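You operate a simulated robot arm through the tools that you are given. There is no shell and no other tool.

The job below is to be done with a simulated robot arm. You get a single attempt, and the scene is never put back.

JOB
Move the scorched pouch to the tray, set heat 4 and seal the red pouch.
Fine: pouch from the rack, spill none; leave it in the sealer, lever up, sealer on.

The check looks at the end state, three seconds after you hand in, the way a careful person would. Anything else that was tipped, shoved, dropped, spilled or broken makes it a failure. A push-on lid holds only when it is set on centred and level and pressed home; a screw cap is set on level and turned clockwise until tight.

ROBOT AND FRAMES
A 7-joint arm with a two-finger parallel gripper, fixed in place. Base frame: the origin is at the foot of the arm, x ahead of it, y to its left, z up. Readings come in m, rad, newtons and seconds.
Its first joint turns from -2.897 to 2.897 rad. Payload 4.4 kg.
The TCP is the grasp point between the finger pads, 0.023 m short of the fingertips. In the tool frame z runs along the fingers and y along their closing line. The gripper opens to 0.094 m. The fingers are 0.038 m wide and 0.01 m thick; the gripper's body (0.054 by 0.096 m) begins 0.039 m behind the TCP.
Orientation is told as [roll, pitch, yaw] about the base's x, y, z axes, in that order, counted from this pose: with the fingers straight down and closing along the base's y, the tool's x points along the base's -x, its y along +y and its z along -z.

CONTROLS
- The arm moves only by the tool move_arm. Its argument "increments" is a list of rows, each an object (a shift or turn left out is 0, a gripper value left out holds the last) with "slide": the shift along the tool's x, y, z in m, a list of three; "turn": the turn, a rotation vector about the tool's x, y, z in rad, a list of three; "grip": the gripper command, from -1 (shut) to 1 (fully open), values between in proportion. In form: [{"slide": [x, y, z], "turn": [wx, wy, wz], "grip": grip}, ...]. A call has 1 to 20 rows; each row is the pose to reach, as a shift and turn from the pose commanded when the call began, along the tool's axes at that moment. Each row takes 0.2 s and may step no farther than 0.05 m and 0.15 rad from the row before; otherwise, or with a gripper value out of range, the whole call is refused. A pose out of reach is approached as far as the arm can. The call stops where the force on the tool passes 90 N (or 10 N more than at its start, if that is more) or the arm is blocked; 0.2 s more then pass. Each finger travels about 0.072 m/s and halts on what it meets, pressing with about 21 N; the grip force reading is that of the motor and also rises with nothing between the fingers. The clock runs only during rows and for 0.2 s after the last one: add rows that repeat a pose to give the fingers time. It gives the time, the measured TCP pose, the force on the tool (base axes), the opening and the grip force at its end, in the units of the frame above (readings bear some noise), with the torque about the TCP (base axes, N m) and any sound that the robot's microphone picked up.
- Cameras (640 x 400 px; columns grow to the right, rows downward): "scene" is fixed at [0.0502, -0.5009, 1.6505]; the picture's right is [0.43, -0.90, 0.00], its down [-0.44, -0.21, -0.87] and it looks along [0.79, 0.37, -0.49] (base axes); focal length 344 px, centre (320, 200). "wrist" rides on the gripper at [0.086, 0.016, -0.074] in the tool frame; the picture's right is [-0.18, 0.98, 0.00], its down [-0.58, -0.11, -0.81] and it looks along [-0.79, -0.15, 0.59] (tool axes); focal length 243 px, centre (320, 200). There is no depth. A picture from a camera that has moved, and an enlarged one, comes with that camera's place and axes in the base frame and with its lens.
- snapshot(camera): a new picture of that camera. No time passes.
- enlarge(camera, box): a new picture of the part [left, top, right, bottom] of that camera's present view, enlarged. No time passes.
- finish_job(): hands the job in; it is judged then, once.

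Places have to be worked out from the pictures, the camera data and where the tool is seen. Open the gripper and draw the arm clear of the work before you hand the job in, unless the task says otherwise.

The tools are called after ">>>" as name(argument=value, ...) on one line, values as JSON. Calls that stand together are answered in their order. move_arm: Moves the arm, as the interface text tells. Its arguments: {"type":"object","properties":{"increments":{"type":"array","items":{"type":"object","properties":{"slide":{"type":"array","items":{"type":"number"}},"turn":{"type":"array","items":{"type":"number"}},"grip":{"type":"number"}}}}},"required":["increments"]} The other tools are called the same way: snapshot (camera) takes a picture; enlarge (camera, box) takes an enlarged picture of a part of a camera's view; finish_job () hands the job in.

At the start:

```text
clock: 0.0
tcp_pos: [0.6215, 0.163, 1.4242]
orientation: [-0.001, 0.002, -0.001]
wrist_force: [-0.5, 0.3, 0.6]
wrist_torque: [-0.01, 0.02, 0.0]
grip_width: 0.0941
grasp_force: 0.1
```

scene: 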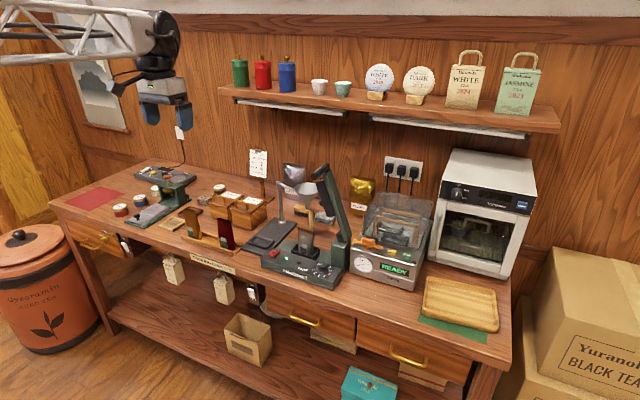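
wrist: 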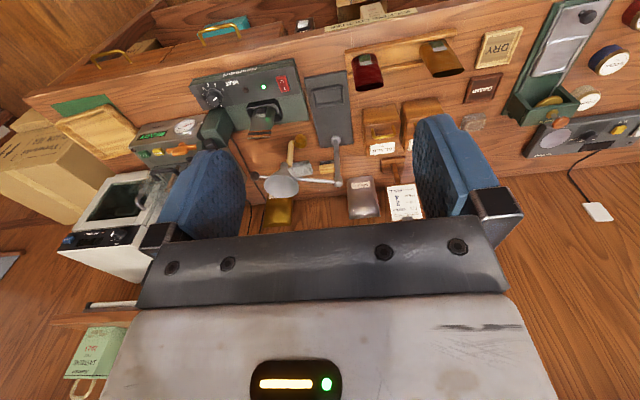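

I'll start by looking at the scene in close-up to identify the sealer, pouches, tray and dial.

>>> enlarge(camera="scene", box=[240, 150, 360, 300])

>>> enlarge(camera="scene", box=[100, 150, 280, 280])

>>> enlarge(camera="scene", box=[330, 150, 540, 350])

>>> enlarge(camera="wrist", box=[180, 40, 420, 220])

```text
2.67 times, centred on (300, 225) of scene
camera zoom: at [0.0502, -0.5009, 1.6505], right [0.43, -0.9, 0.0], down [-0.44, -0.21, -0.87], along [0.79, 0.37, -0.49], focal length 916 px, centre (373, 133)
```

zoom: 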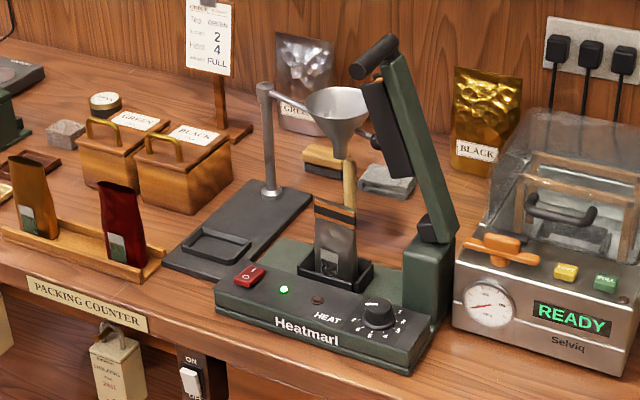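

```text
3.08 times, centred on (190, 215) of scene
camera zoom: at [0.0502, -0.5009, 1.6505], right [0.43, -0.9, 0.0], down [-0.44, -0.21, -0.87], along [0.79, 0.37, -0.49], focal length 1057 px, centre (720, 154)
```

zoom: 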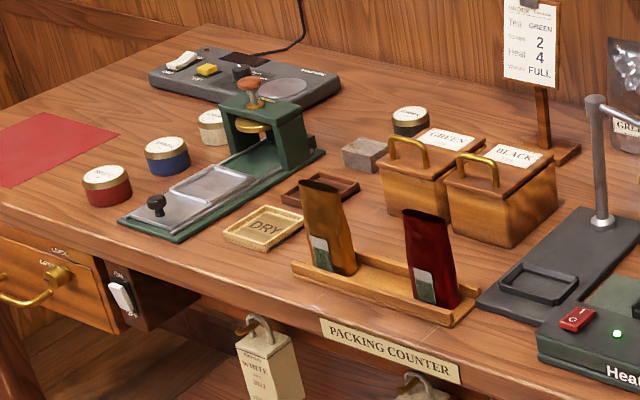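

```text
2.00 times, centred on (435, 250) of scene
camera zoom: at [0.0502, -0.5009, 1.6505], right [0.43, -0.9, 0.0], down [-0.44, -0.21, -0.87], along [0.79, 0.37, -0.49], focal length 687 px, centre (90, 100)
```

zoom: 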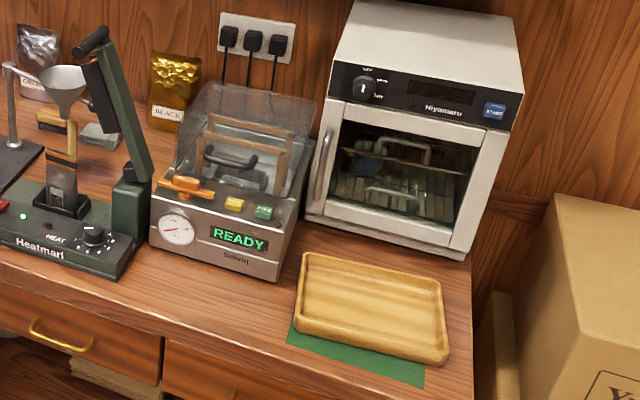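

```text
2.22 times, centred on (300, 130) of wrist
camera zoom: at [0.5347, 0.1789, 1.4991], right [0.18, 0.98, 0.0], down [0.58, -0.11, 0.81], along [0.79, -0.15, -0.59], focal length 539 px, centre (364, 356)
```

zoom: 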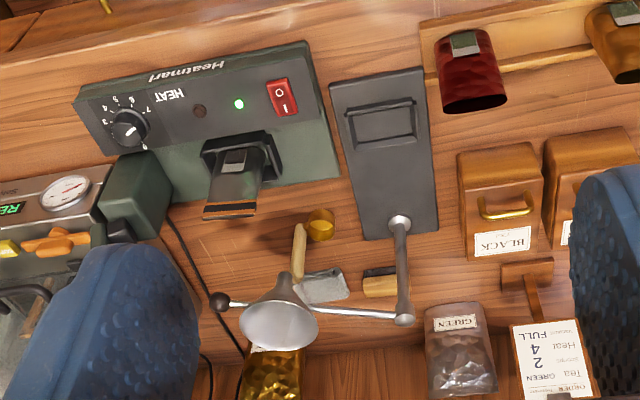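

The sealer (Heatmari) holds a pouch with a burnt stripe, the red pouch is in the left rack, and the tray is at the right end. I triangulate the dial at about (0.822, -0.144, 0.93) and the red pouch top at about (0.827, 0.235, 0.998). I'll move to a closer, high viewpoint to inspect the sealer.

>>> move_arm(increments=[{"slide": [0.009, -0.03, 0.028], "grip": 1}, {"slide": [0.018, -0.06, 0.056]}, {"slide": [0.026, -0.09, 0.084]}, {"slide": [0.035, -0.12, 0.112]}, {"slide": [0.044, -0.15, 0.14]}, {"slide": [0.053, -0.18, 0.168]}, {"slide": [0.061, -0.21, 0.196]}, {"slide": [0.07, -0.243, 0.224]}])

>>> snapshot(camera="wrist")

>>> snapshot(camera="scene")

```text
clock: 1.8
tcp_pos: [0.5517, -0.0802, 1.1993]
orientation: [0.0, 0.0, 0.001]
wrist_force: [0.2, 0.0, -0.5]
wrist_torque: [-0.01, -0.01, 0.0]
grip_width: 0.0941
grasp_force: 0.0
```

```text
taken
camera wrist: at [0.4647, -0.0645, 1.2748], right [0.18, 0.98, 0.0], down [0.58, -0.11, 0.81], along [0.79, -0.15, -0.59], focal length 243 px, centre (320, 200)
```

wrist: 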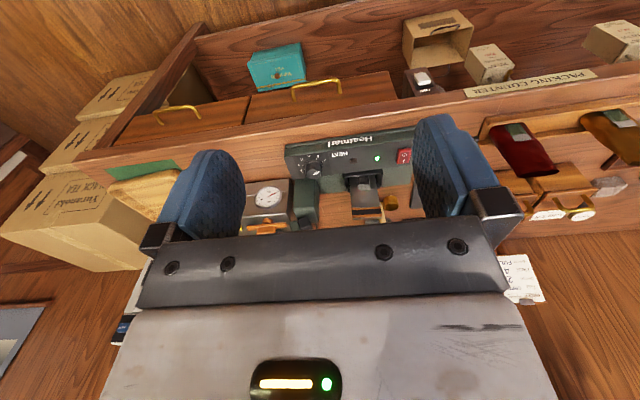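

```text
taken
```

scene: 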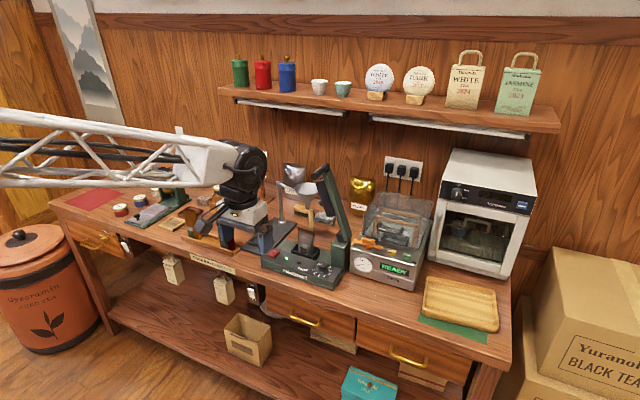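

The sealer is visible between the fingers. I'll enlarge this area from both cameras.

>>> enlarge(camera="wrist", box=[240, 110, 420, 230])

>>> enlarge(camera="scene", box=[255, 150, 360, 300])

>>> enlarge(camera="wrist", box=[90, 130, 260, 250])

```text
3.33 times, centred on (330, 170) of wrist
camera zoom: at [0.4647, -0.0645, 1.2748], right [0.18, 0.98, 0.0], down [0.58, -0.11, 0.81], along [0.79, -0.15, -0.59], focal length 809 px, centre (287, 300)
```

zoom: 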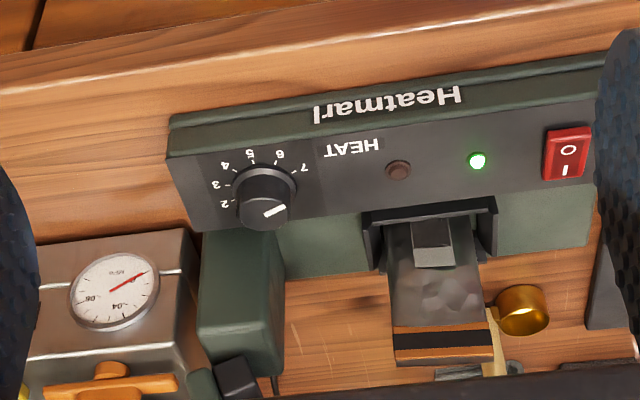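

```text
2.67 times, centred on (308, 225) of scene
camera zoom: at [0.0502, -0.5009, 1.6505], right [0.43, -0.9, 0.0], down [-0.44, -0.21, -0.87], along [0.79, 0.37, -0.49], focal length 916 px, centre (353, 133)
```

zoom: 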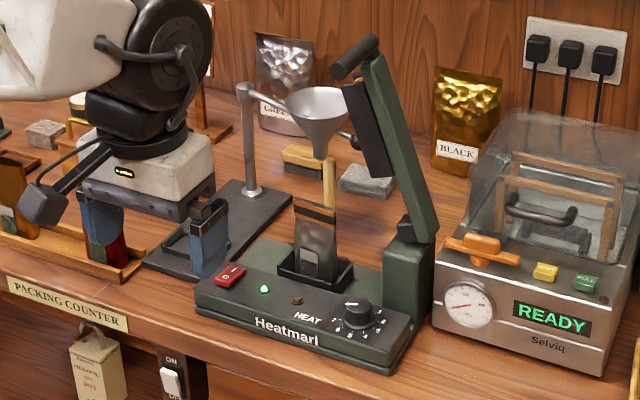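

```text
3.33 times, centred on (175, 190) of wrist
camera zoom: at [0.4647, -0.0645, 1.2748], right [0.18, 0.98, 0.0], down [0.58, -0.11, 0.81], along [0.79, -0.15, -0.59], focal length 809 px, centre (803, 233)
```

zoom: 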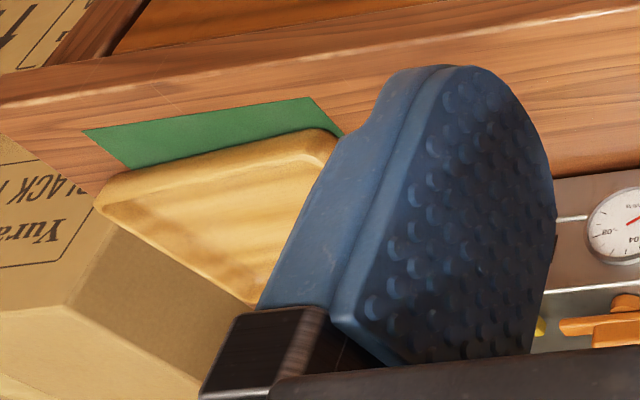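

The dial's pointer isn't clear yet and the lever is hidden. I'll go higher to look at the lever and dial between the fingers.

>>> move_arm(increments=[{"slide": [0, -0.005, -0.045]}, {"slide": [0, -0.01, -0.09]}, {"slide": [0, -0.015, -0.135]}, {"slide": [0, -0.02, -0.18]}, {"slide": [0, -0.02, -0.22]}])

>>> enlarge(camera="wrist", box=[230, 50, 430, 220])

>>> enlarge(camera="scene", box=[310, 230, 360, 290])

>>> enlarge(camera="scene", box=[280, 150, 380, 240])

```text
clock: 3.0
tcp_pos: [0.5502, -0.0999, 1.4206]
orientation: [0.0, 0.0, 0.001]
wrist_force: [0.2, -0.4, -0.1]
wrist_torque: [0.03, 0.02, 0.01]
grip_width: 0.0939
grasp_force: 0.1
```

```text
2.35 times, centred on (330, 135) of wrist
camera zoom: at [0.4641, -0.0835, 1.4952], right [0.18, 0.98, 0.0], down [0.58, -0.11, 0.81], along [0.79, -0.15, -0.59], focal length 571 px, centre (296, 353)
```

zoom: 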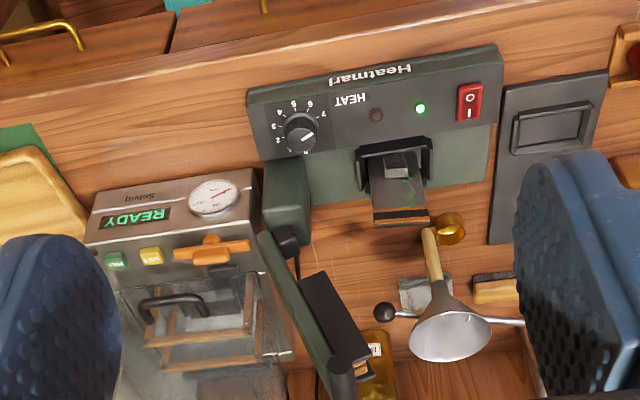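

```text
6.67 times, centred on (335, 260) of scene
camera zoom: at [0.0502, -0.5009, 1.6505], right [0.43, -0.9, 0.0], down [-0.44, -0.21, -0.87], along [0.79, 0.37, -0.49], focal length 2290 px, centre (220, -200)
```

zoom: 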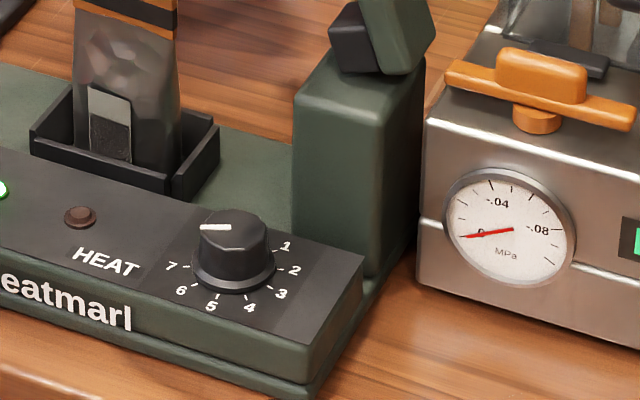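

```text
4.44 times, centred on (330, 195) of scene
camera zoom: at [0.0502, -0.5009, 1.6505], right [0.43, -0.9, 0.0], down [-0.44, -0.21, -0.87], along [0.79, 0.37, -0.49], focal length 1527 px, centre (276, 222)
```

zoom: 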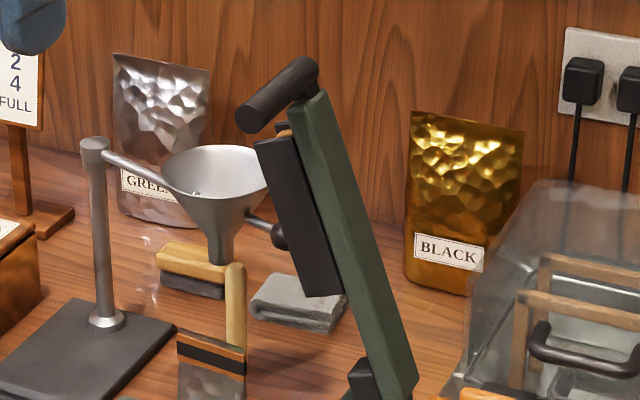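

The dial reads 7 now (labels 1–7, about 38° apart), so it must turn about 3 steps counter-clockwise seen from above. I'll take sharper close-ups of the dial, post, and nest from this wrist position.

>>> enlarge(camera="wrist", box=[300, 80, 350, 112])

>>> enlarge(camera="wrist", box=[300, 110, 430, 190])

>>> enlarge(camera="wrist", box=[330, 95, 420, 150])

>>> enlarge(camera="scene", box=[260, 205, 350, 265])

```text
12.50 times, centred on (325, 96) of wrist
camera zoom: at [0.4641, -0.0835, 1.4952], right [0.18, 0.98, 0.0], down [0.58, -0.11, 0.81], along [0.79, -0.15, -0.59], focal length 3033 px, centre (258, 1500)
```

zoom: 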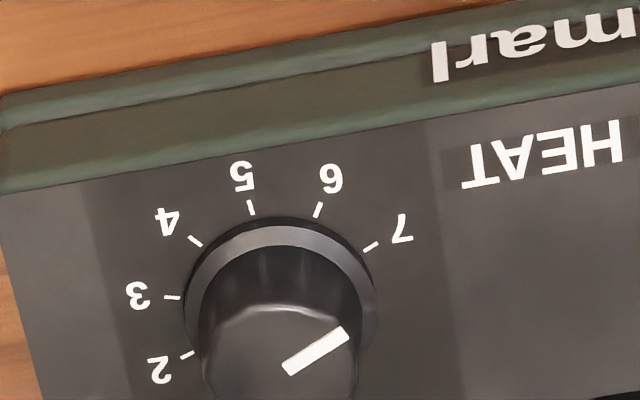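

```text
4.92 times, centred on (365, 150) of wrist
camera zoom: at [0.4641, -0.0835, 1.4952], right [0.18, 0.98, 0.0], down [0.58, -0.11, 0.81], along [0.79, -0.15, -0.59], focal length 1194 px, centre (98, 446)
```

zoom: 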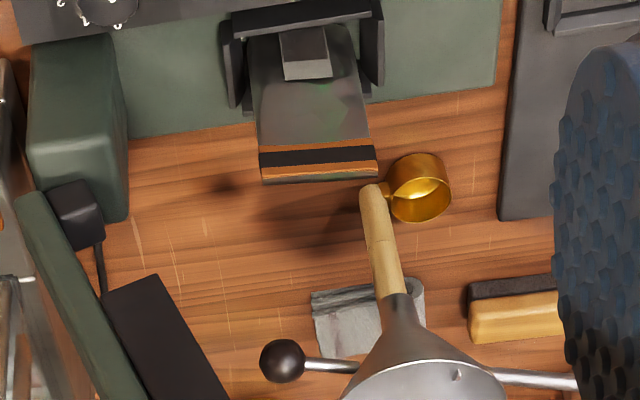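

```text
7.11 times, centred on (375, 122) of wrist
camera zoom: at [0.4641, -0.0835, 1.4952], right [0.18, 0.98, 0.0], down [0.58, -0.11, 0.81], along [0.79, -0.15, -0.59], focal length 1725 px, centre (-71, 751)
```

zoom: 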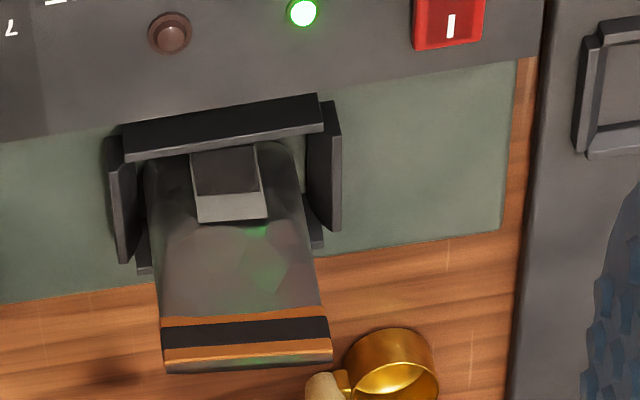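

```text
6.67 times, centred on (305, 235) of scene
camera zoom: at [0.0502, -0.5009, 1.6505], right [0.43, -0.9, 0.0], down [-0.44, -0.21, -0.87], along [0.79, 0.37, -0.49], focal length 2290 px, centre (420, -33)
```

zoom: 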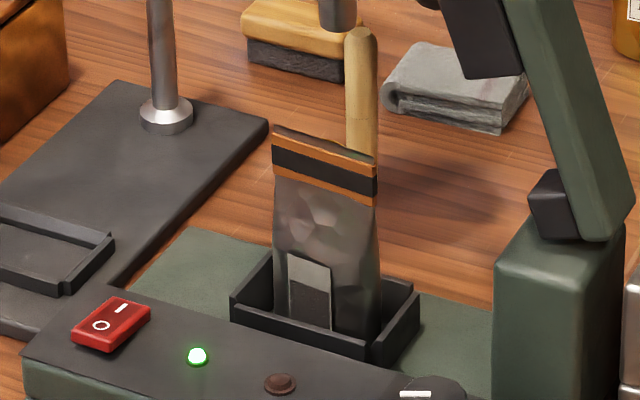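

The scorched pouch's top is at about (0.902, -0.046, 1.008), 0.06 m wide along y. The lever leans about 20° toward +y above the nest, so clearance is tight there. I'll enlarge the post and lever, the nest, and the rack to get more accurate geometry.

>>> enlarge(camera="wrist", box=[295, 105, 375, 155])

>>> enlarge(camera="scene", box=[335, 215, 375, 275])

>>> enlarge(camera="scene", box=[180, 195, 260, 255])

>>> enlarge(camera="scene", box=[310, 150, 360, 190])

>>> enlarge(camera="scene", box=[410, 265, 510, 340])

>>> snapshot(camera="wrist")

```text
8.00 times, centred on (335, 130) of wrist
camera zoom: at [0.4641, -0.0835, 1.4952], right [0.18, 0.98, 0.0], down [0.58, -0.11, 0.81], along [0.79, -0.15, -0.59], focal length 1941 px, centre (200, 760)
```

zoom: 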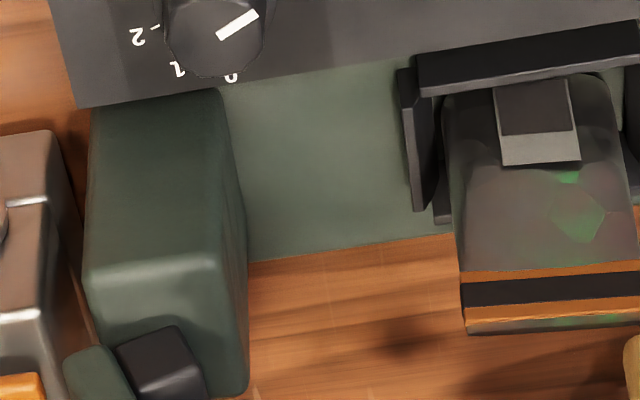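

```text
6.67 times, centred on (355, 245) of scene
camera zoom: at [0.0502, -0.5009, 1.6505], right [0.43, -0.9, 0.0], down [-0.44, -0.21, -0.87], along [0.79, 0.37, -0.49], focal length 2290 px, centre (87, -100)
```

zoom: 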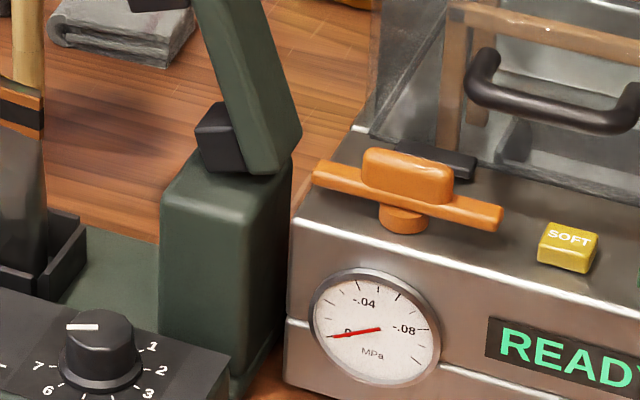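

```text
6.67 times, centred on (220, 225) of scene
camera zoom: at [0.0502, -0.5009, 1.6505], right [0.43, -0.9, 0.0], down [-0.44, -0.21, -0.87], along [0.79, 0.37, -0.49], focal length 2290 px, centre (987, 33)
```

zoom: 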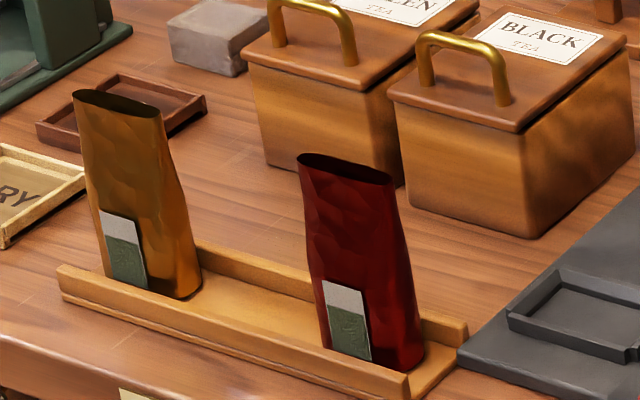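

```text
10.00 times, centred on (335, 170) of scene
camera zoom: at [0.0502, -0.5009, 1.6505], right [0.43, -0.9, 0.0], down [-0.44, -0.21, -0.87], along [0.79, 0.37, -0.49], focal length 3435 px, centre (170, 500)
```

zoom: 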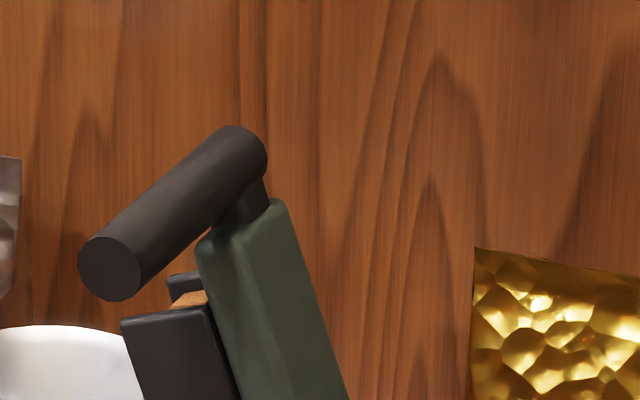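

```text
5.33 times, centred on (460, 302) of scene
camera zoom: at [0.0502, -0.5009, 1.6505], right [0.43, -0.9, 0.0], down [-0.44, -0.21, -0.87], along [0.79, 0.37, -0.49], focal length 1832 px, centre (-427, -347)
```

zoom: 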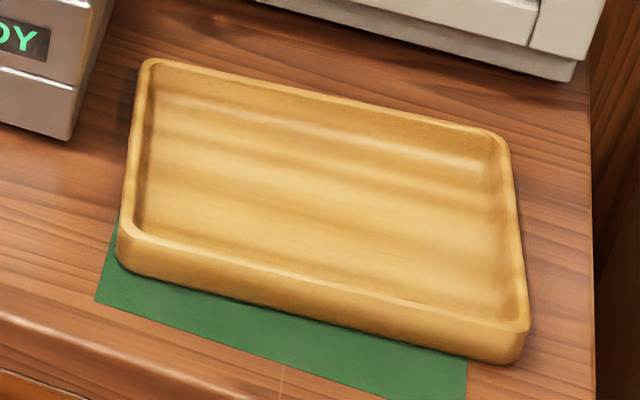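

```text
taken
camera wrist: at [0.4641, -0.0835, 1.4952], right [0.18, 0.98, 0.0], down [0.58, -0.11, 0.81], along [0.79, -0.15, -0.59], focal length 243 px, centre (320, 200)
```

wrist: 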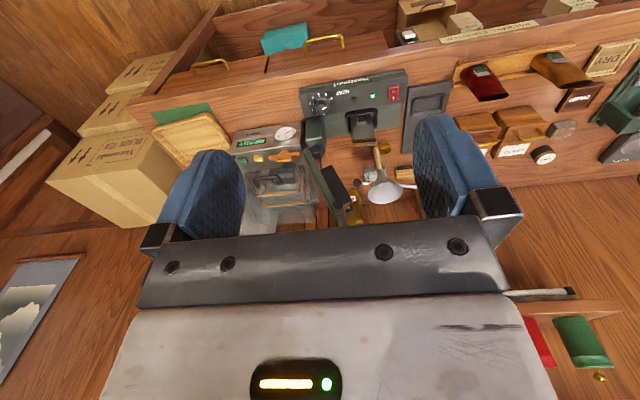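

The dial appears to run 0–7, with the knob near (0.821, -0.144) and its top at z≈0.94. The post front is at x≈0.876 with its top at z≈0.985. I need the lever handle's exact position, so I'll enlarge it in the wrist view, plus the rack.

>>> enlarge(camera="wrist", box=[300, 150, 400, 230])

>>> enlarge(camera="wrist", box=[450, 30, 600, 130])

>>> enlarge(camera="wrist", box=[300, 60, 420, 140])

```text
5.00 times, centred on (350, 190) of wrist
camera zoom: at [0.4641, -0.0835, 1.4952], right [0.18, 0.98, 0.0], down [0.58, -0.11, 0.81], along [0.79, -0.15, -0.59], focal length 1213 px, centre (170, 250)
```

zoom: 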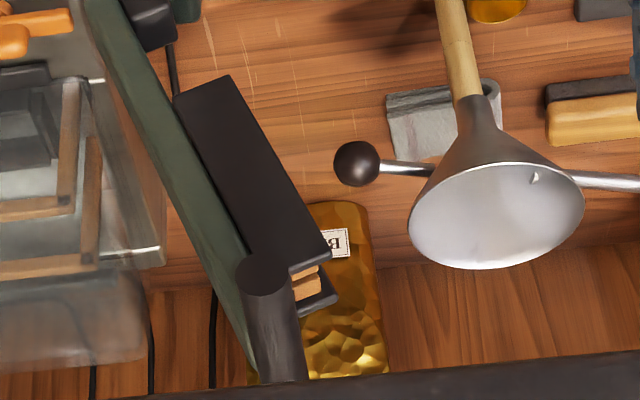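

```text
4.00 times, centred on (525, 80) of wrist
camera zoom: at [0.4641, -0.0835, 1.4952], right [0.18, 0.98, 0.0], down [0.58, -0.11, 0.81], along [0.79, -0.15, -0.59], focal length 970 px, centre (-500, 680)
```

zoom: 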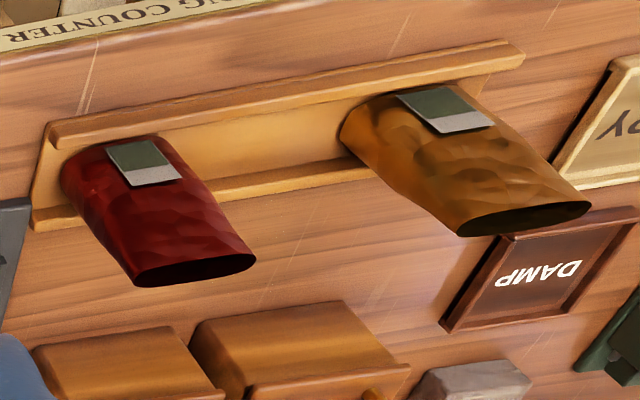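

```text
5.00 times, centred on (360, 100) of wrist
camera zoom: at [0.4641, -0.0835, 1.4952], right [0.18, 0.98, 0.0], down [0.58, -0.11, 0.81], along [0.79, -0.15, -0.59], focal length 1213 px, centre (120, 700)
```

zoom: 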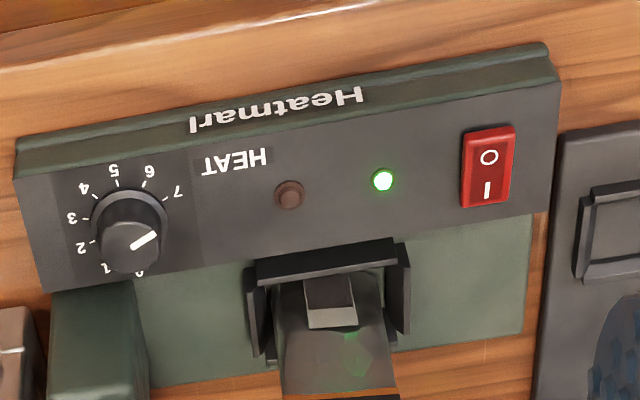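

The lever handle runs along x from about 0.829 to 0.924 at (y -0.115, z 1.238), and the jaws straddle a slot at the pouch's x. I'll do the dial first, coming in low from the robot side with a 0.35 rad backward tilt so the wrist stays clear of the lever.

>>> move_arm(increments=[{"slide": [-0.007, -0.005, 0.045], "turn": [0, -0.04, 0], "grip": 0.3}, {"slide": [-0.014, -0.01, 0.09], "turn": [0, -0.08, 0]}, {"slide": [-0.021, -0.015, 0.135], "turn": [0, -0.12, 0]}, {"slide": [-0.028, -0.02, 0.18], "turn": [0, -0.16, 0]}, {"slide": [-0.035, -0.025, 0.225], "turn": [0, -0.2, 0]}, {"slide": [-0.042, -0.03, 0.27], "turn": [0, -0.24, 0]}, {"slide": [-0.05, -0.035, 0.315], "turn": [0, -0.28, 0]}, {"slide": [-0.06, -0.04, 0.36], "turn": [0, -0.32, 0]}, {"slide": [-0.07, -0.044, 0.4], "turn": [0, -0.35, 0]}])

>>> snapshot(camera="scene")

>>> snapshot(camera="wrist")

```text
clock: 5.0
tcp_pos: [0.6231, -0.1453, 1.0216]
orientation: [0.001, -0.351, 0.002]
wrist_force: [-1.2, -1.1, 0.8]
wrist_torque: [-0.01, 0.04, -0.01]
grip_width: 0.0612
grasp_force: 0.0
```

```text
taken
```

scene: 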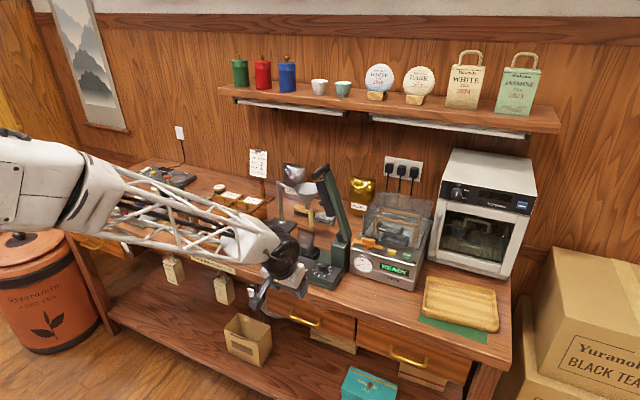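

```text
taken
camera wrist: at [0.5151, -0.1285, 1.0613], right [0.17, 0.98, 0.06], down [0.27, -0.11, 0.96], along [0.95, -0.15, -0.28], focal length 243 px, centre (320, 200)
```

wrist: 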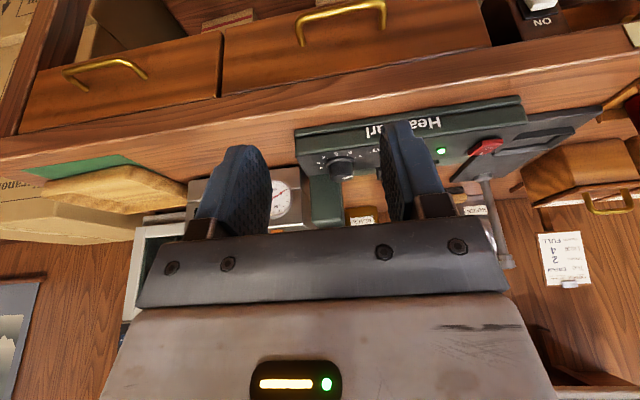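

The pose is as commanded. I'll yaw by -0.5 rad about vertical so the later twist can sweep symmetrically.

>>> move_arm(increments=[{"turn": [0.0429, 0, 0.1174], "grip": 0.3}, {"turn": [0.0857, 0, 0.2349]}, {"turn": [0.1286, 0, 0.3523]}, {"turn": [0.1714, 0, 0.4697]}])

>>> snapshot(camera="wrist")

```text
clock: 6.0
tcp_pos: [0.6221, -0.1437, 1.0207]
orientation: [-0.001, -0.352, -0.501]
wrist_force: [1.3, -0.5, -0.3]
wrist_torque: [0.0, -0.01, 0.03]
grip_width: 0.0611
grasp_force: 0.0
```

```text
taken
camera wrist: at [0.5356, -0.0788, 1.0612], right [0.62, 0.78, 0.06], down [0.18, -0.23, 0.96], along [0.76, -0.59, -0.28], focal length 243 px, centre (320, 200)
```

wrist: 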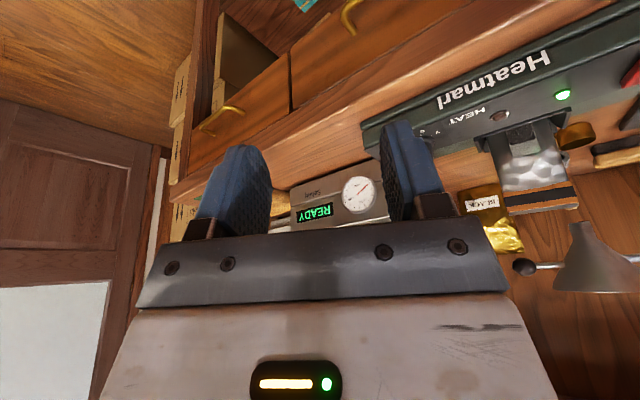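

Orientation is as planned. I'll advance at safe height to just above the knob at (0.821, -0.144) with TCP z≈0.99, then check alignment.

>>> move_arm(increments=[{"slide": [-0.0306, 0.0191, 0.0179], "grip": 0.3}, {"slide": [-0.0613, 0.0382, 0.0357]}, {"slide": [-0.0919, 0.0572, 0.0536]}, {"slide": [-0.1226, 0.0763, 0.0714]}, {"slide": [-0.1532, 0.0954, 0.0893]}])

>>> snapshot(camera="wrist")

>>> enlarge(camera="scene", box=[270, 180, 390, 290])

```text
clock: 7.2
tcp_pos: [0.8191, -0.1443, 0.9887]
orientation: [0.001, -0.35, -0.5]
wrist_force: [1.1, -0.1, 0.9]
wrist_torque: [0.02, 0.02, 0.0]
grip_width: 0.0612
grasp_force: 0.1
```

```text
taken
camera wrist: at [0.7341, -0.0787, 1.0297], right [0.62, 0.78, 0.06], down [0.18, -0.22, 0.96], along [0.76, -0.58, -0.28], focal length 243 px, centre (320, 200)
```

wrist: 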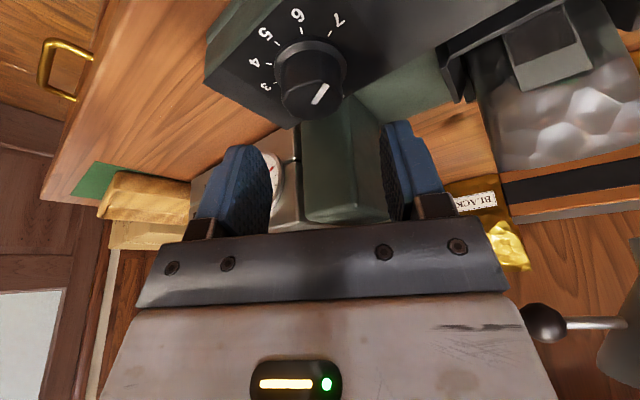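

```text
3.64 times, centred on (330, 235) of scene
camera zoom: at [0.0502, -0.5009, 1.6505], right [0.43, -0.9, 0.0], down [-0.44, -0.21, -0.87], along [0.79, 0.37, -0.49], focal length 1249 px, centre (284, 73)
```

zoom: 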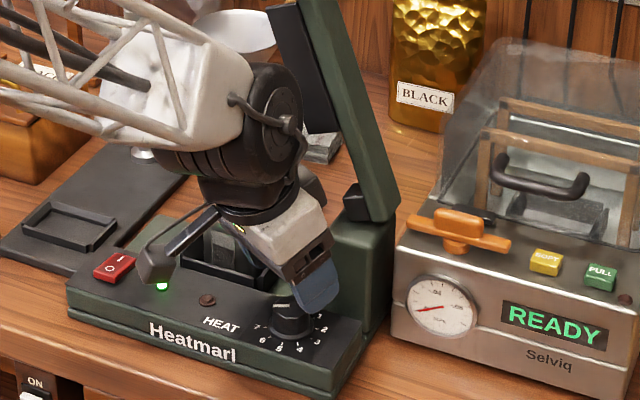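

The knob sits nearly under the TCP in the wrist view. I'll enlarge it to measure the residual offset before descending.

>>> enlarge(camera="wrist", box=[240, 0, 400, 130])

>>> enlarge(camera="scene", box=[325, 235, 375, 285])

```text
3.08 times, centred on (320, 65) of wrist
camera zoom: at [0.7341, -0.0787, 1.0297], right [0.62, 0.78, 0.06], down [0.18, -0.22, 0.96], along [0.76, -0.58, -0.28], focal length 746 px, centre (320, 615)
```

zoom: 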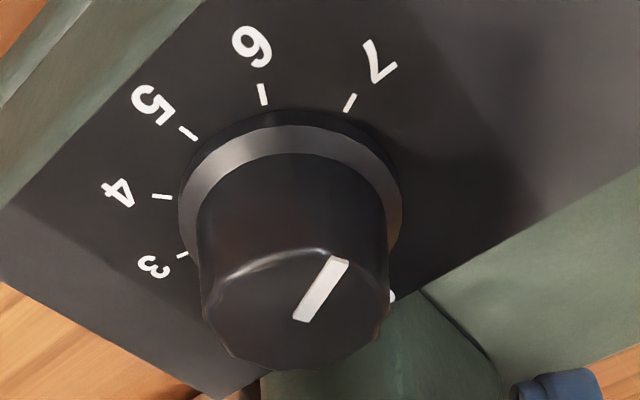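

```text
8.00 times, centred on (350, 260) of scene
camera zoom: at [0.0502, -0.5009, 1.6505], right [0.43, -0.9, 0.0], down [-0.44, -0.21, -0.87], along [0.79, 0.37, -0.49], focal length 2748 px, centre (80, -280)
```

zoom: 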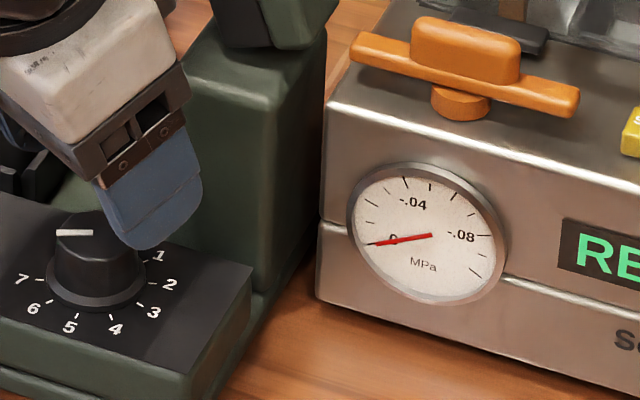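

The knob centre is within about 1 mm of the point under the TCP, with its top at about z 0.944. I'll descend to TCP z≈0.953 and close on it.

>>> move_arm(increments=[{"slide": [0.0062, 0, 0.0169], "grip": 0.3}, {"slide": [0.0124, 0, 0.0338]}, {"slide": [0.0124, 0, 0.0338], "grip": -1}, {"slide": [0.0124, 0, 0.0338], "grip": -1}, {"slide": [0.0124, 0, 0.0338], "grip": -1}])

>>> enlarge(camera="scene", box=[325, 235, 375, 285])

```text
clock: 8.4
tcp_pos: [0.8186, -0.144, 0.9532]
orientation: [0.0, -0.348, -0.501]
wrist_force: [-18.1, -26.5, 7.5]
wrist_torque: [-0.57, 0.58, -0.04]
grip_width: 0.0366
grasp_force: 45.1
```

```text
8.00 times, centred on (350, 260) of scene
camera zoom: at [0.0502, -0.5009, 1.6505], right [0.43, -0.9, 0.0], down [-0.44, -0.21, -0.87], along [0.79, 0.37, -0.49], focal length 2748 px, centre (80, -280)
```

zoom: 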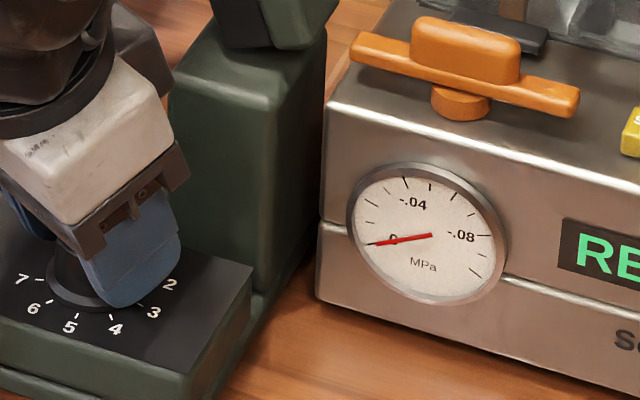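

There is about 32 N of side load along -y of the tool, so the knob is slightly off toward the tool's -y. I'll shift 2 mm that way and let the grip settle.

>>> move_arm(increments=[{"slide": [0, -0.001, 0], "grip": -1}, {"slide": [0, -0.002, 0], "grip": -1}, {"slide": [0, -0.002, 0], "grip": -1}])

```text
clock: 9.2
tcp_pos: [0.8197, -0.1443, 0.9526]
orientation: [0.0, -0.35, -0.497]
wrist_force: [-22.9, 15.5, 14.2]
wrist_torque: [0.31, 1.05, -0.01]
grip_width: 0.0365
grasp_force: 44.7
```

The grip is now balanced side to side, but the tool is being pushed back toward the robot (-23, +15, +14 N). I'll ease the commanded pose by 1–2 mm to unload the knob.

>>> move_arm(increments=[{"slide": [0.0008, 0.0001, -0.0005], "grip": -1}, {"slide": [0.0015, 0.0002, -0.0011], "grip": -1}, {"slide": [0.0015, 0.0002, -0.0011], "grip": -1}])

```text
clock: 10.0
tcp_pos: [0.8179, -0.1436, 0.9539]
orientation: [0.001, -0.351, -0.5]
wrist_force: [23.9, 16.7, -7.5]
wrist_torque: [0.35, -0.51, 0.01]
grip_width: 0.0366
grasp_force: 44.8
```

Stiffness is about 25 N/mm, so I overshot slightly. A 0.8 mm correction back along tool y should nearly zero the side load.

>>> move_arm(increments=[{"slide": [-0.0004, 0.0009, 0.0], "grip": -1}, {"slide": [-0.0004, 0.0009, 0.0], "grip": -1}])

```text
clock: 10.6
tcp_pos: [0.8185, -0.1449, 0.9545]
orientation: [0.0, -0.35, -0.5]
wrist_force: [12.2, 7.4, -2.0]
wrist_torque: [0.09, -0.62, 0.02]
grip_width: 0.036
grasp_force: 45.0
```

The load is now only about 14 N. I'll start the twist with 0.3 rad counter-clockwise and check how the knob and forces respond.

>>> move_arm(increments=[{"slide": [-0.0001, 0.0004, 0], "turn": [-0.0343, 0, -0.0939], "grip": -1}, {"slide": [-0.0001, 0.0004, 0], "turn": [-0.0686, 0, -0.1878], "grip": -1}, {"slide": [-0.0001, 0.0004, 0], "turn": [-0.1029, 0, -0.2817], "grip": -1}])

>>> enlarge(camera="wrist", box=[240, 30, 400, 150])

>>> enlarge(camera="scene", box=[325, 235, 375, 285])

```text
clock: 11.4
tcp_pos: [0.8175, -0.1442, 0.9539]
orientation: [-0.002, -0.348, -0.199]
wrist_force: [-14.3, -17.2, 9.6]
wrist_torque: [-0.47, 0.99, -0.06]
grip_width: 0.0362
grasp_force: 45.4
```

```text
3.33 times, centred on (320, 90) of wrist
camera zoom: at [0.7166, -0.1078, 0.9946], right [0.36, 0.93, 0.06], down [0.24, -0.16, 0.96], along [0.9, -0.33, -0.28], focal length 809 px, centre (320, 567)
```

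zoom: 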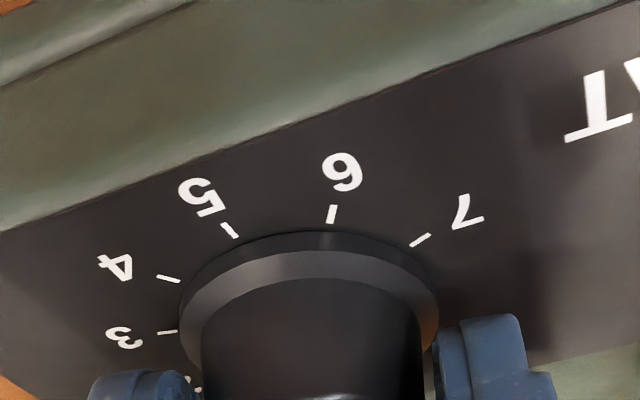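

```text
8.00 times, centred on (350, 260) of scene
camera zoom: at [0.0502, -0.5009, 1.6505], right [0.43, -0.9, 0.0], down [-0.44, -0.21, -0.87], along [0.79, 0.37, -0.49], focal length 2748 px, centre (80, -280)
```

zoom: 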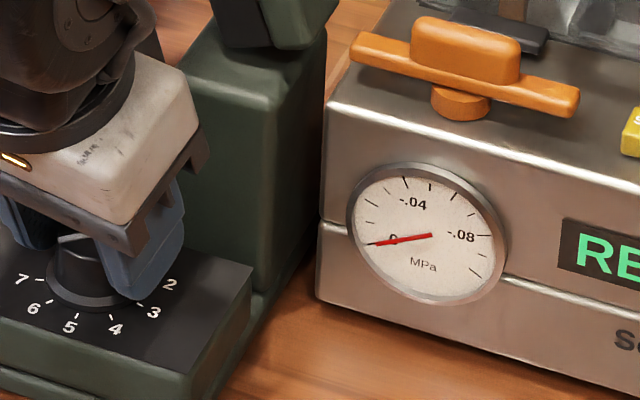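

I'll check whether the pointer turned along with the fingers.

>>> enlarge(camera="wrist", box=[250, 80, 390, 190])

>>> enlarge(camera="scene", box=[320, 255, 350, 280])

```text
3.64 times, centred on (320, 135) of wrist
camera zoom: at [0.7166, -0.1078, 0.9946], right [0.36, 0.93, 0.06], down [0.24, -0.16, 0.96], along [0.9, -0.33, -0.28], focal length 882 px, centre (320, 436)
```

zoom: 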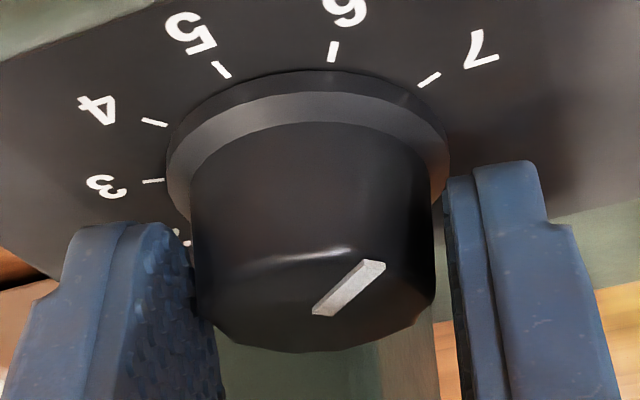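

```text
16.00 times, centred on (335, 268) of scene
camera zoom: at [0.0502, -0.5009, 1.6505], right [0.43, -0.9, 0.0], down [-0.44, -0.21, -0.87], along [0.79, 0.37, -0.49], focal length 5496 px, centre (80, -880)
```

zoom: 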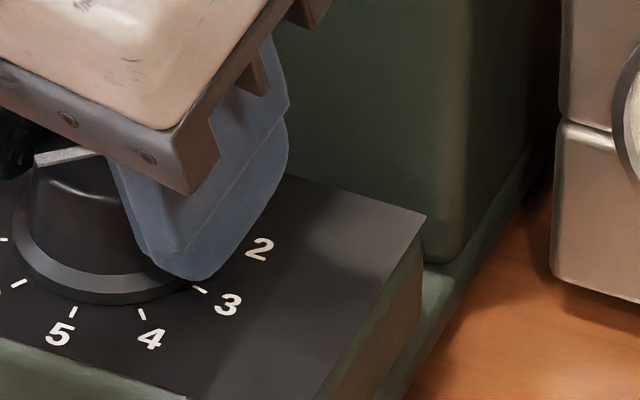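

Working the geometry through, the pointer is now at about 127°, between tick 7 (109°) and tick 6 (150°), so the knob did turn with the fingers. Ticks are 40° apart and "4" is at 229°, so I'll continue the twist by 0.9 rad.

>>> move_arm(increments=[{"turn": [-0.0343, 0, -0.0939], "grip": -1}, {"turn": [-0.0686, 0, -0.1878]}, {"turn": [-0.1029, 0, -0.2817]}, {"turn": [-0.1372, 0, -0.3756]}, {"turn": [-0.1715, 0, -0.4695]}, {"turn": [-0.2058, 0, -0.5634]}, {"turn": [-0.2401, 0, -0.6573]}, {"turn": [-0.2744, 0, -0.7512]}, {"turn": [-0.3087, 0, -0.8451]}])

>>> enlarge(camera="wrist", box=[240, 60, 400, 180])

>>> enlarge(camera="scene", box=[270, 180, 390, 290])

```text
clock: 13.4
tcp_pos: [0.8202, -0.1453, 0.9543]
orientation: [-0.001, -0.351, 0.701]
wrist_force: [31.2, -73.5, -4.5]
wrist_torque: [-1.32, -1.23, -0.01]
grip_width: 0.036
grasp_force: 45.1
```

```text
3.33 times, centred on (320, 120) of wrist
camera zoom: at [0.7277, -0.2015, 0.9949], right [-0.5, 0.86, 0.06], down [0.27, 0.09, 0.96], along [0.82, 0.5, -0.28], focal length 809 px, centre (320, 467)
```

zoom: 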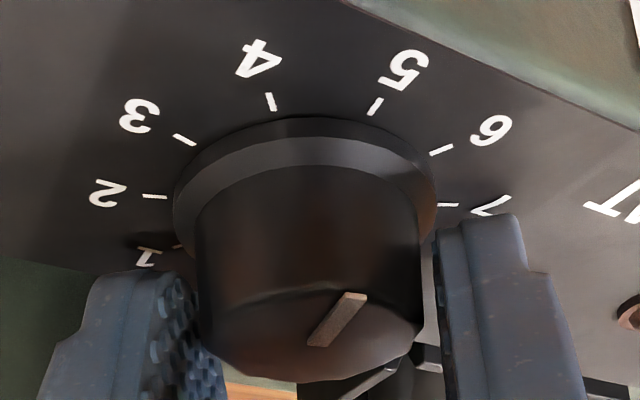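

```text
3.64 times, centred on (330, 235) of scene
camera zoom: at [0.0502, -0.5009, 1.6505], right [0.43, -0.9, 0.0], down [-0.44, -0.21, -0.87], along [0.79, 0.37, -0.49], focal length 1249 px, centre (284, 73)
```

zoom: 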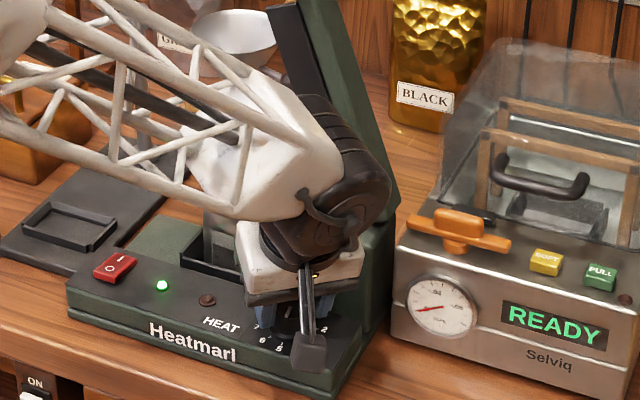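

The pointer has followed to about 180°. The 80 N side load shows the knob axis is really at about (0.822, -0.1453), so I'll shift there to unload, then open and rotate back for a second bite.

>>> move_arm(increments=[{"slide": [-0.0006, -0.0015, 0.0002], "grip": -1}, {"slide": [-0.0012, -0.003, 0.0004], "grip": -1}, {"slide": [-0.0012, -0.003, 0.0004], "grip": -1}])

```text
clock: 14.2
tcp_pos: [0.821, -0.1436, 0.9528]
orientation: [0.0, -0.353, 0.7]
wrist_force: [-36.0, -26.6, 29.2]
wrist_torque: [-0.56, 0.95, 0.0]
grip_width: 0.0363
grasp_force: 45.3
```

Side load is balanced now. I'll open to about 0.06, lift 2 mm, rotate back to yaw -0.2 about the knob axis, and recheck.

>>> move_arm(increments=[{"grip": 0.3}, {"slide": [-0.0007, 0, -0.0019], "grip": 0.3}, {"slide": [-0.0007, 0, -0.0019], "grip": 0.3}, {"slide": [-0.0007, 0, -0.0019], "turn": [0.0343, 0, 0.0939]}, {"slide": [-0.0007, 0, -0.0019], "turn": [0.0686, 0, 0.1878]}, {"slide": [-0.0007, 0, -0.0019], "turn": [0.1029, 0, 0.2817]}, {"slide": [-0.0007, 0, -0.0019], "turn": [0.1372, 0, 0.3756]}, {"slide": [-0.0007, 0, -0.0019], "turn": [0.1715, 0, 0.4695]}, {"slide": [-0.0007, 0, -0.0019], "turn": [0.2058, 0, 0.5634]}, {"slide": [-0.0007, 0, -0.0019], "turn": [0.2401, 0, 0.6573]}, {"slide": [-0.0007, 0, -0.0019], "turn": [0.2744, 0, 0.7512]}, {"slide": [-0.0007, 0, -0.0019], "turn": [0.3087, 0, 0.8451]}])

>>> enlarge(camera="wrist", box=[240, 60, 400, 180])

>>> enlarge(camera="scene", box=[320, 240, 370, 280])

```text
clock: 16.8
tcp_pos: [0.8211, -0.1452, 0.9564]
orientation: [0.0, -0.35, -0.202]
wrist_force: [0.3, 0.2, -0.7]
wrist_torque: [-0.04, -0.01, -0.03]
grip_width: 0.0611
grasp_force: 0.1
```

```text
3.33 times, centred on (320, 120) of wrist
camera zoom: at [0.72, -0.1082, 0.9963], right [0.37, 0.93, 0.06], down [0.24, -0.16, 0.96], along [0.9, -0.34, -0.28], focal length 809 px, centre (320, 467)
```

zoom: 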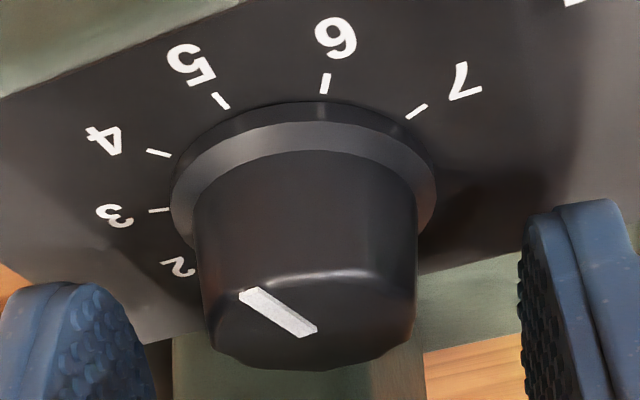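

```text
10.00 times, centred on (345, 260) of scene
camera zoom: at [0.0502, -0.5009, 1.6505], right [0.43, -0.9, 0.0], down [-0.44, -0.21, -0.87], along [0.79, 0.37, -0.49], focal length 3435 px, centre (70, -400)
```

zoom: 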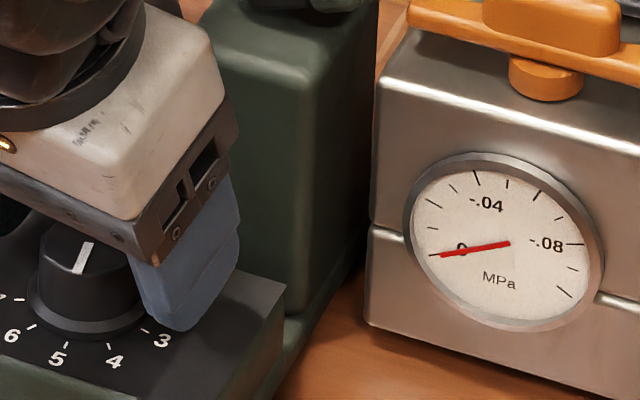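

The pointer is now at about 192°, on "5". One more step of roughly 0.67 rad is needed, so I'll regrip here, checking side forces first.

>>> move_arm(increments=[{"slide": [0.0007, 0, 0.0019], "grip": 0.3}, {"slide": [0.0007, 0, 0.0019], "grip": -1}, {"slide": [0.0007, 0, 0.0019], "grip": -1}, {"slide": [0.0007, 0, 0.0019], "grip": -1}])

```text
clock: 17.8
tcp_pos: [0.8223, -0.1443, 0.9536]
orientation: [0.0, -0.351, -0.201]
wrist_force: [-0.7, -2.9, 0.7]
wrist_torque: [-0.04, -0.01, 0.04]
grip_width: 0.0363
grasp_force: 44.3
```

The grip is balanced with almost no side load. Rotating 0.66 rad counter-clockwise now.

>>> move_arm(increments=[{"turn": [-0.0377, 0, -0.1033], "grip": -1}, {"turn": [-0.0755, 0, -0.2066]}, {"turn": [-0.1132, 0, -0.3099]}, {"turn": [-0.1509, 0, -0.4132]}, {"turn": [-0.1887, 0, -0.5165]}, {"turn": [-0.2264, 0, -0.6198]}])

>>> enlarge(camera="wrist", box=[240, 60, 400, 180])

```text
clock: 19.2
tcp_pos: [0.8209, -0.1438, 0.9529]
orientation: [0.001, -0.35, 0.463]
wrist_force: [-18.6, 36.4, 6.8]
wrist_torque: [0.76, 0.93, -0.03]
grip_width: 0.0365
grasp_force: 45.2
```

```text
3.33 times, centred on (320, 120) of wrist
camera zoom: at [0.7186, -0.1778, 0.9945], right [-0.28, 0.96, 0.06], down [0.29, 0.02, 0.96], along [0.91, 0.29, -0.28], focal length 809 px, centre (320, 467)
```

zoom: 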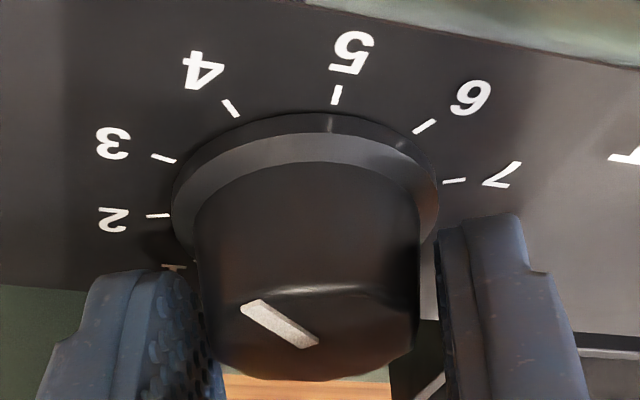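

The pointer is now close to "4". I'll relieve the 40 N side load with a 1.6 mm shift along the pad normal, open, and back off to check the reading.

>>> move_arm(increments=[{"slide": [0, 0.0008, 0], "grip": -1}, {"slide": [0, 0.0016, 0], "grip": -1}, {"slide": [0, 0.0016, 0], "grip": 0.4}, {"slide": [0, 0.0016, 0], "grip": 0.4}, {"slide": [-0.0069, 0.0016, -0.0188], "grip": 0.4}, {"slide": [-0.0137, 0.0016, -0.0376], "grip": 0.4}, {"slide": [-0.0137, 0.0016, -0.0376], "grip": 0.4}])

>>> enlarge(camera="wrist", box=[250, 0, 390, 110])

>>> enlarge(camera="scene", box=[325, 250, 365, 280])

```text
clock: 20.8
tcp_pos: [0.8209, -0.1428, 0.9942]
orientation: [0.0, -0.351, 0.457]
wrist_force: [-0.1, 0.2, 0.4]
wrist_torque: [0.02, 0.04, -0.01]
grip_width: 0.0656
grasp_force: 0.1
```

```text
3.64 times, centred on (320, 55) of wrist
camera zoom: at [0.7178, -0.1768, 1.0347], right [-0.28, 0.96, 0.06], down [0.29, 0.02, 0.96], along [0.91, 0.29, -0.28], focal length 882 px, centre (320, 727)
```

zoom: 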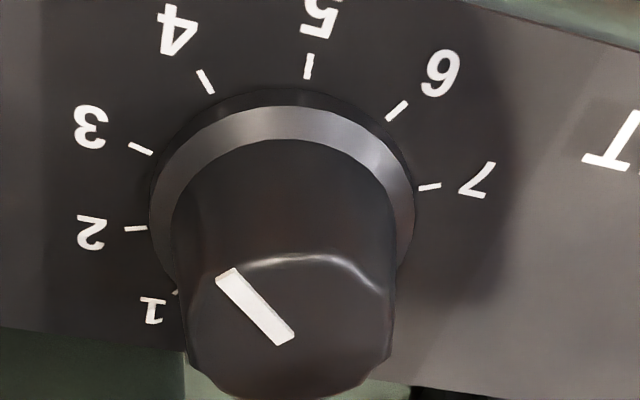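

```text
13.33 times, centred on (345, 265) of scene
camera zoom: at [0.0502, -0.5009, 1.6505], right [0.43, -0.9, 0.0], down [-0.44, -0.21, -0.87], along [0.79, 0.37, -0.49], focal length 4580 px, centre (-13, -667)
```

zoom: 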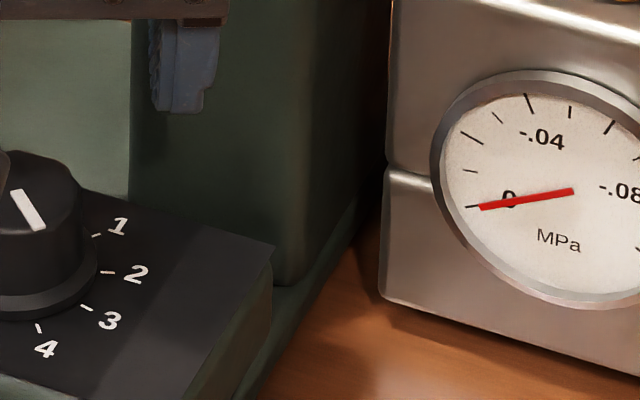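

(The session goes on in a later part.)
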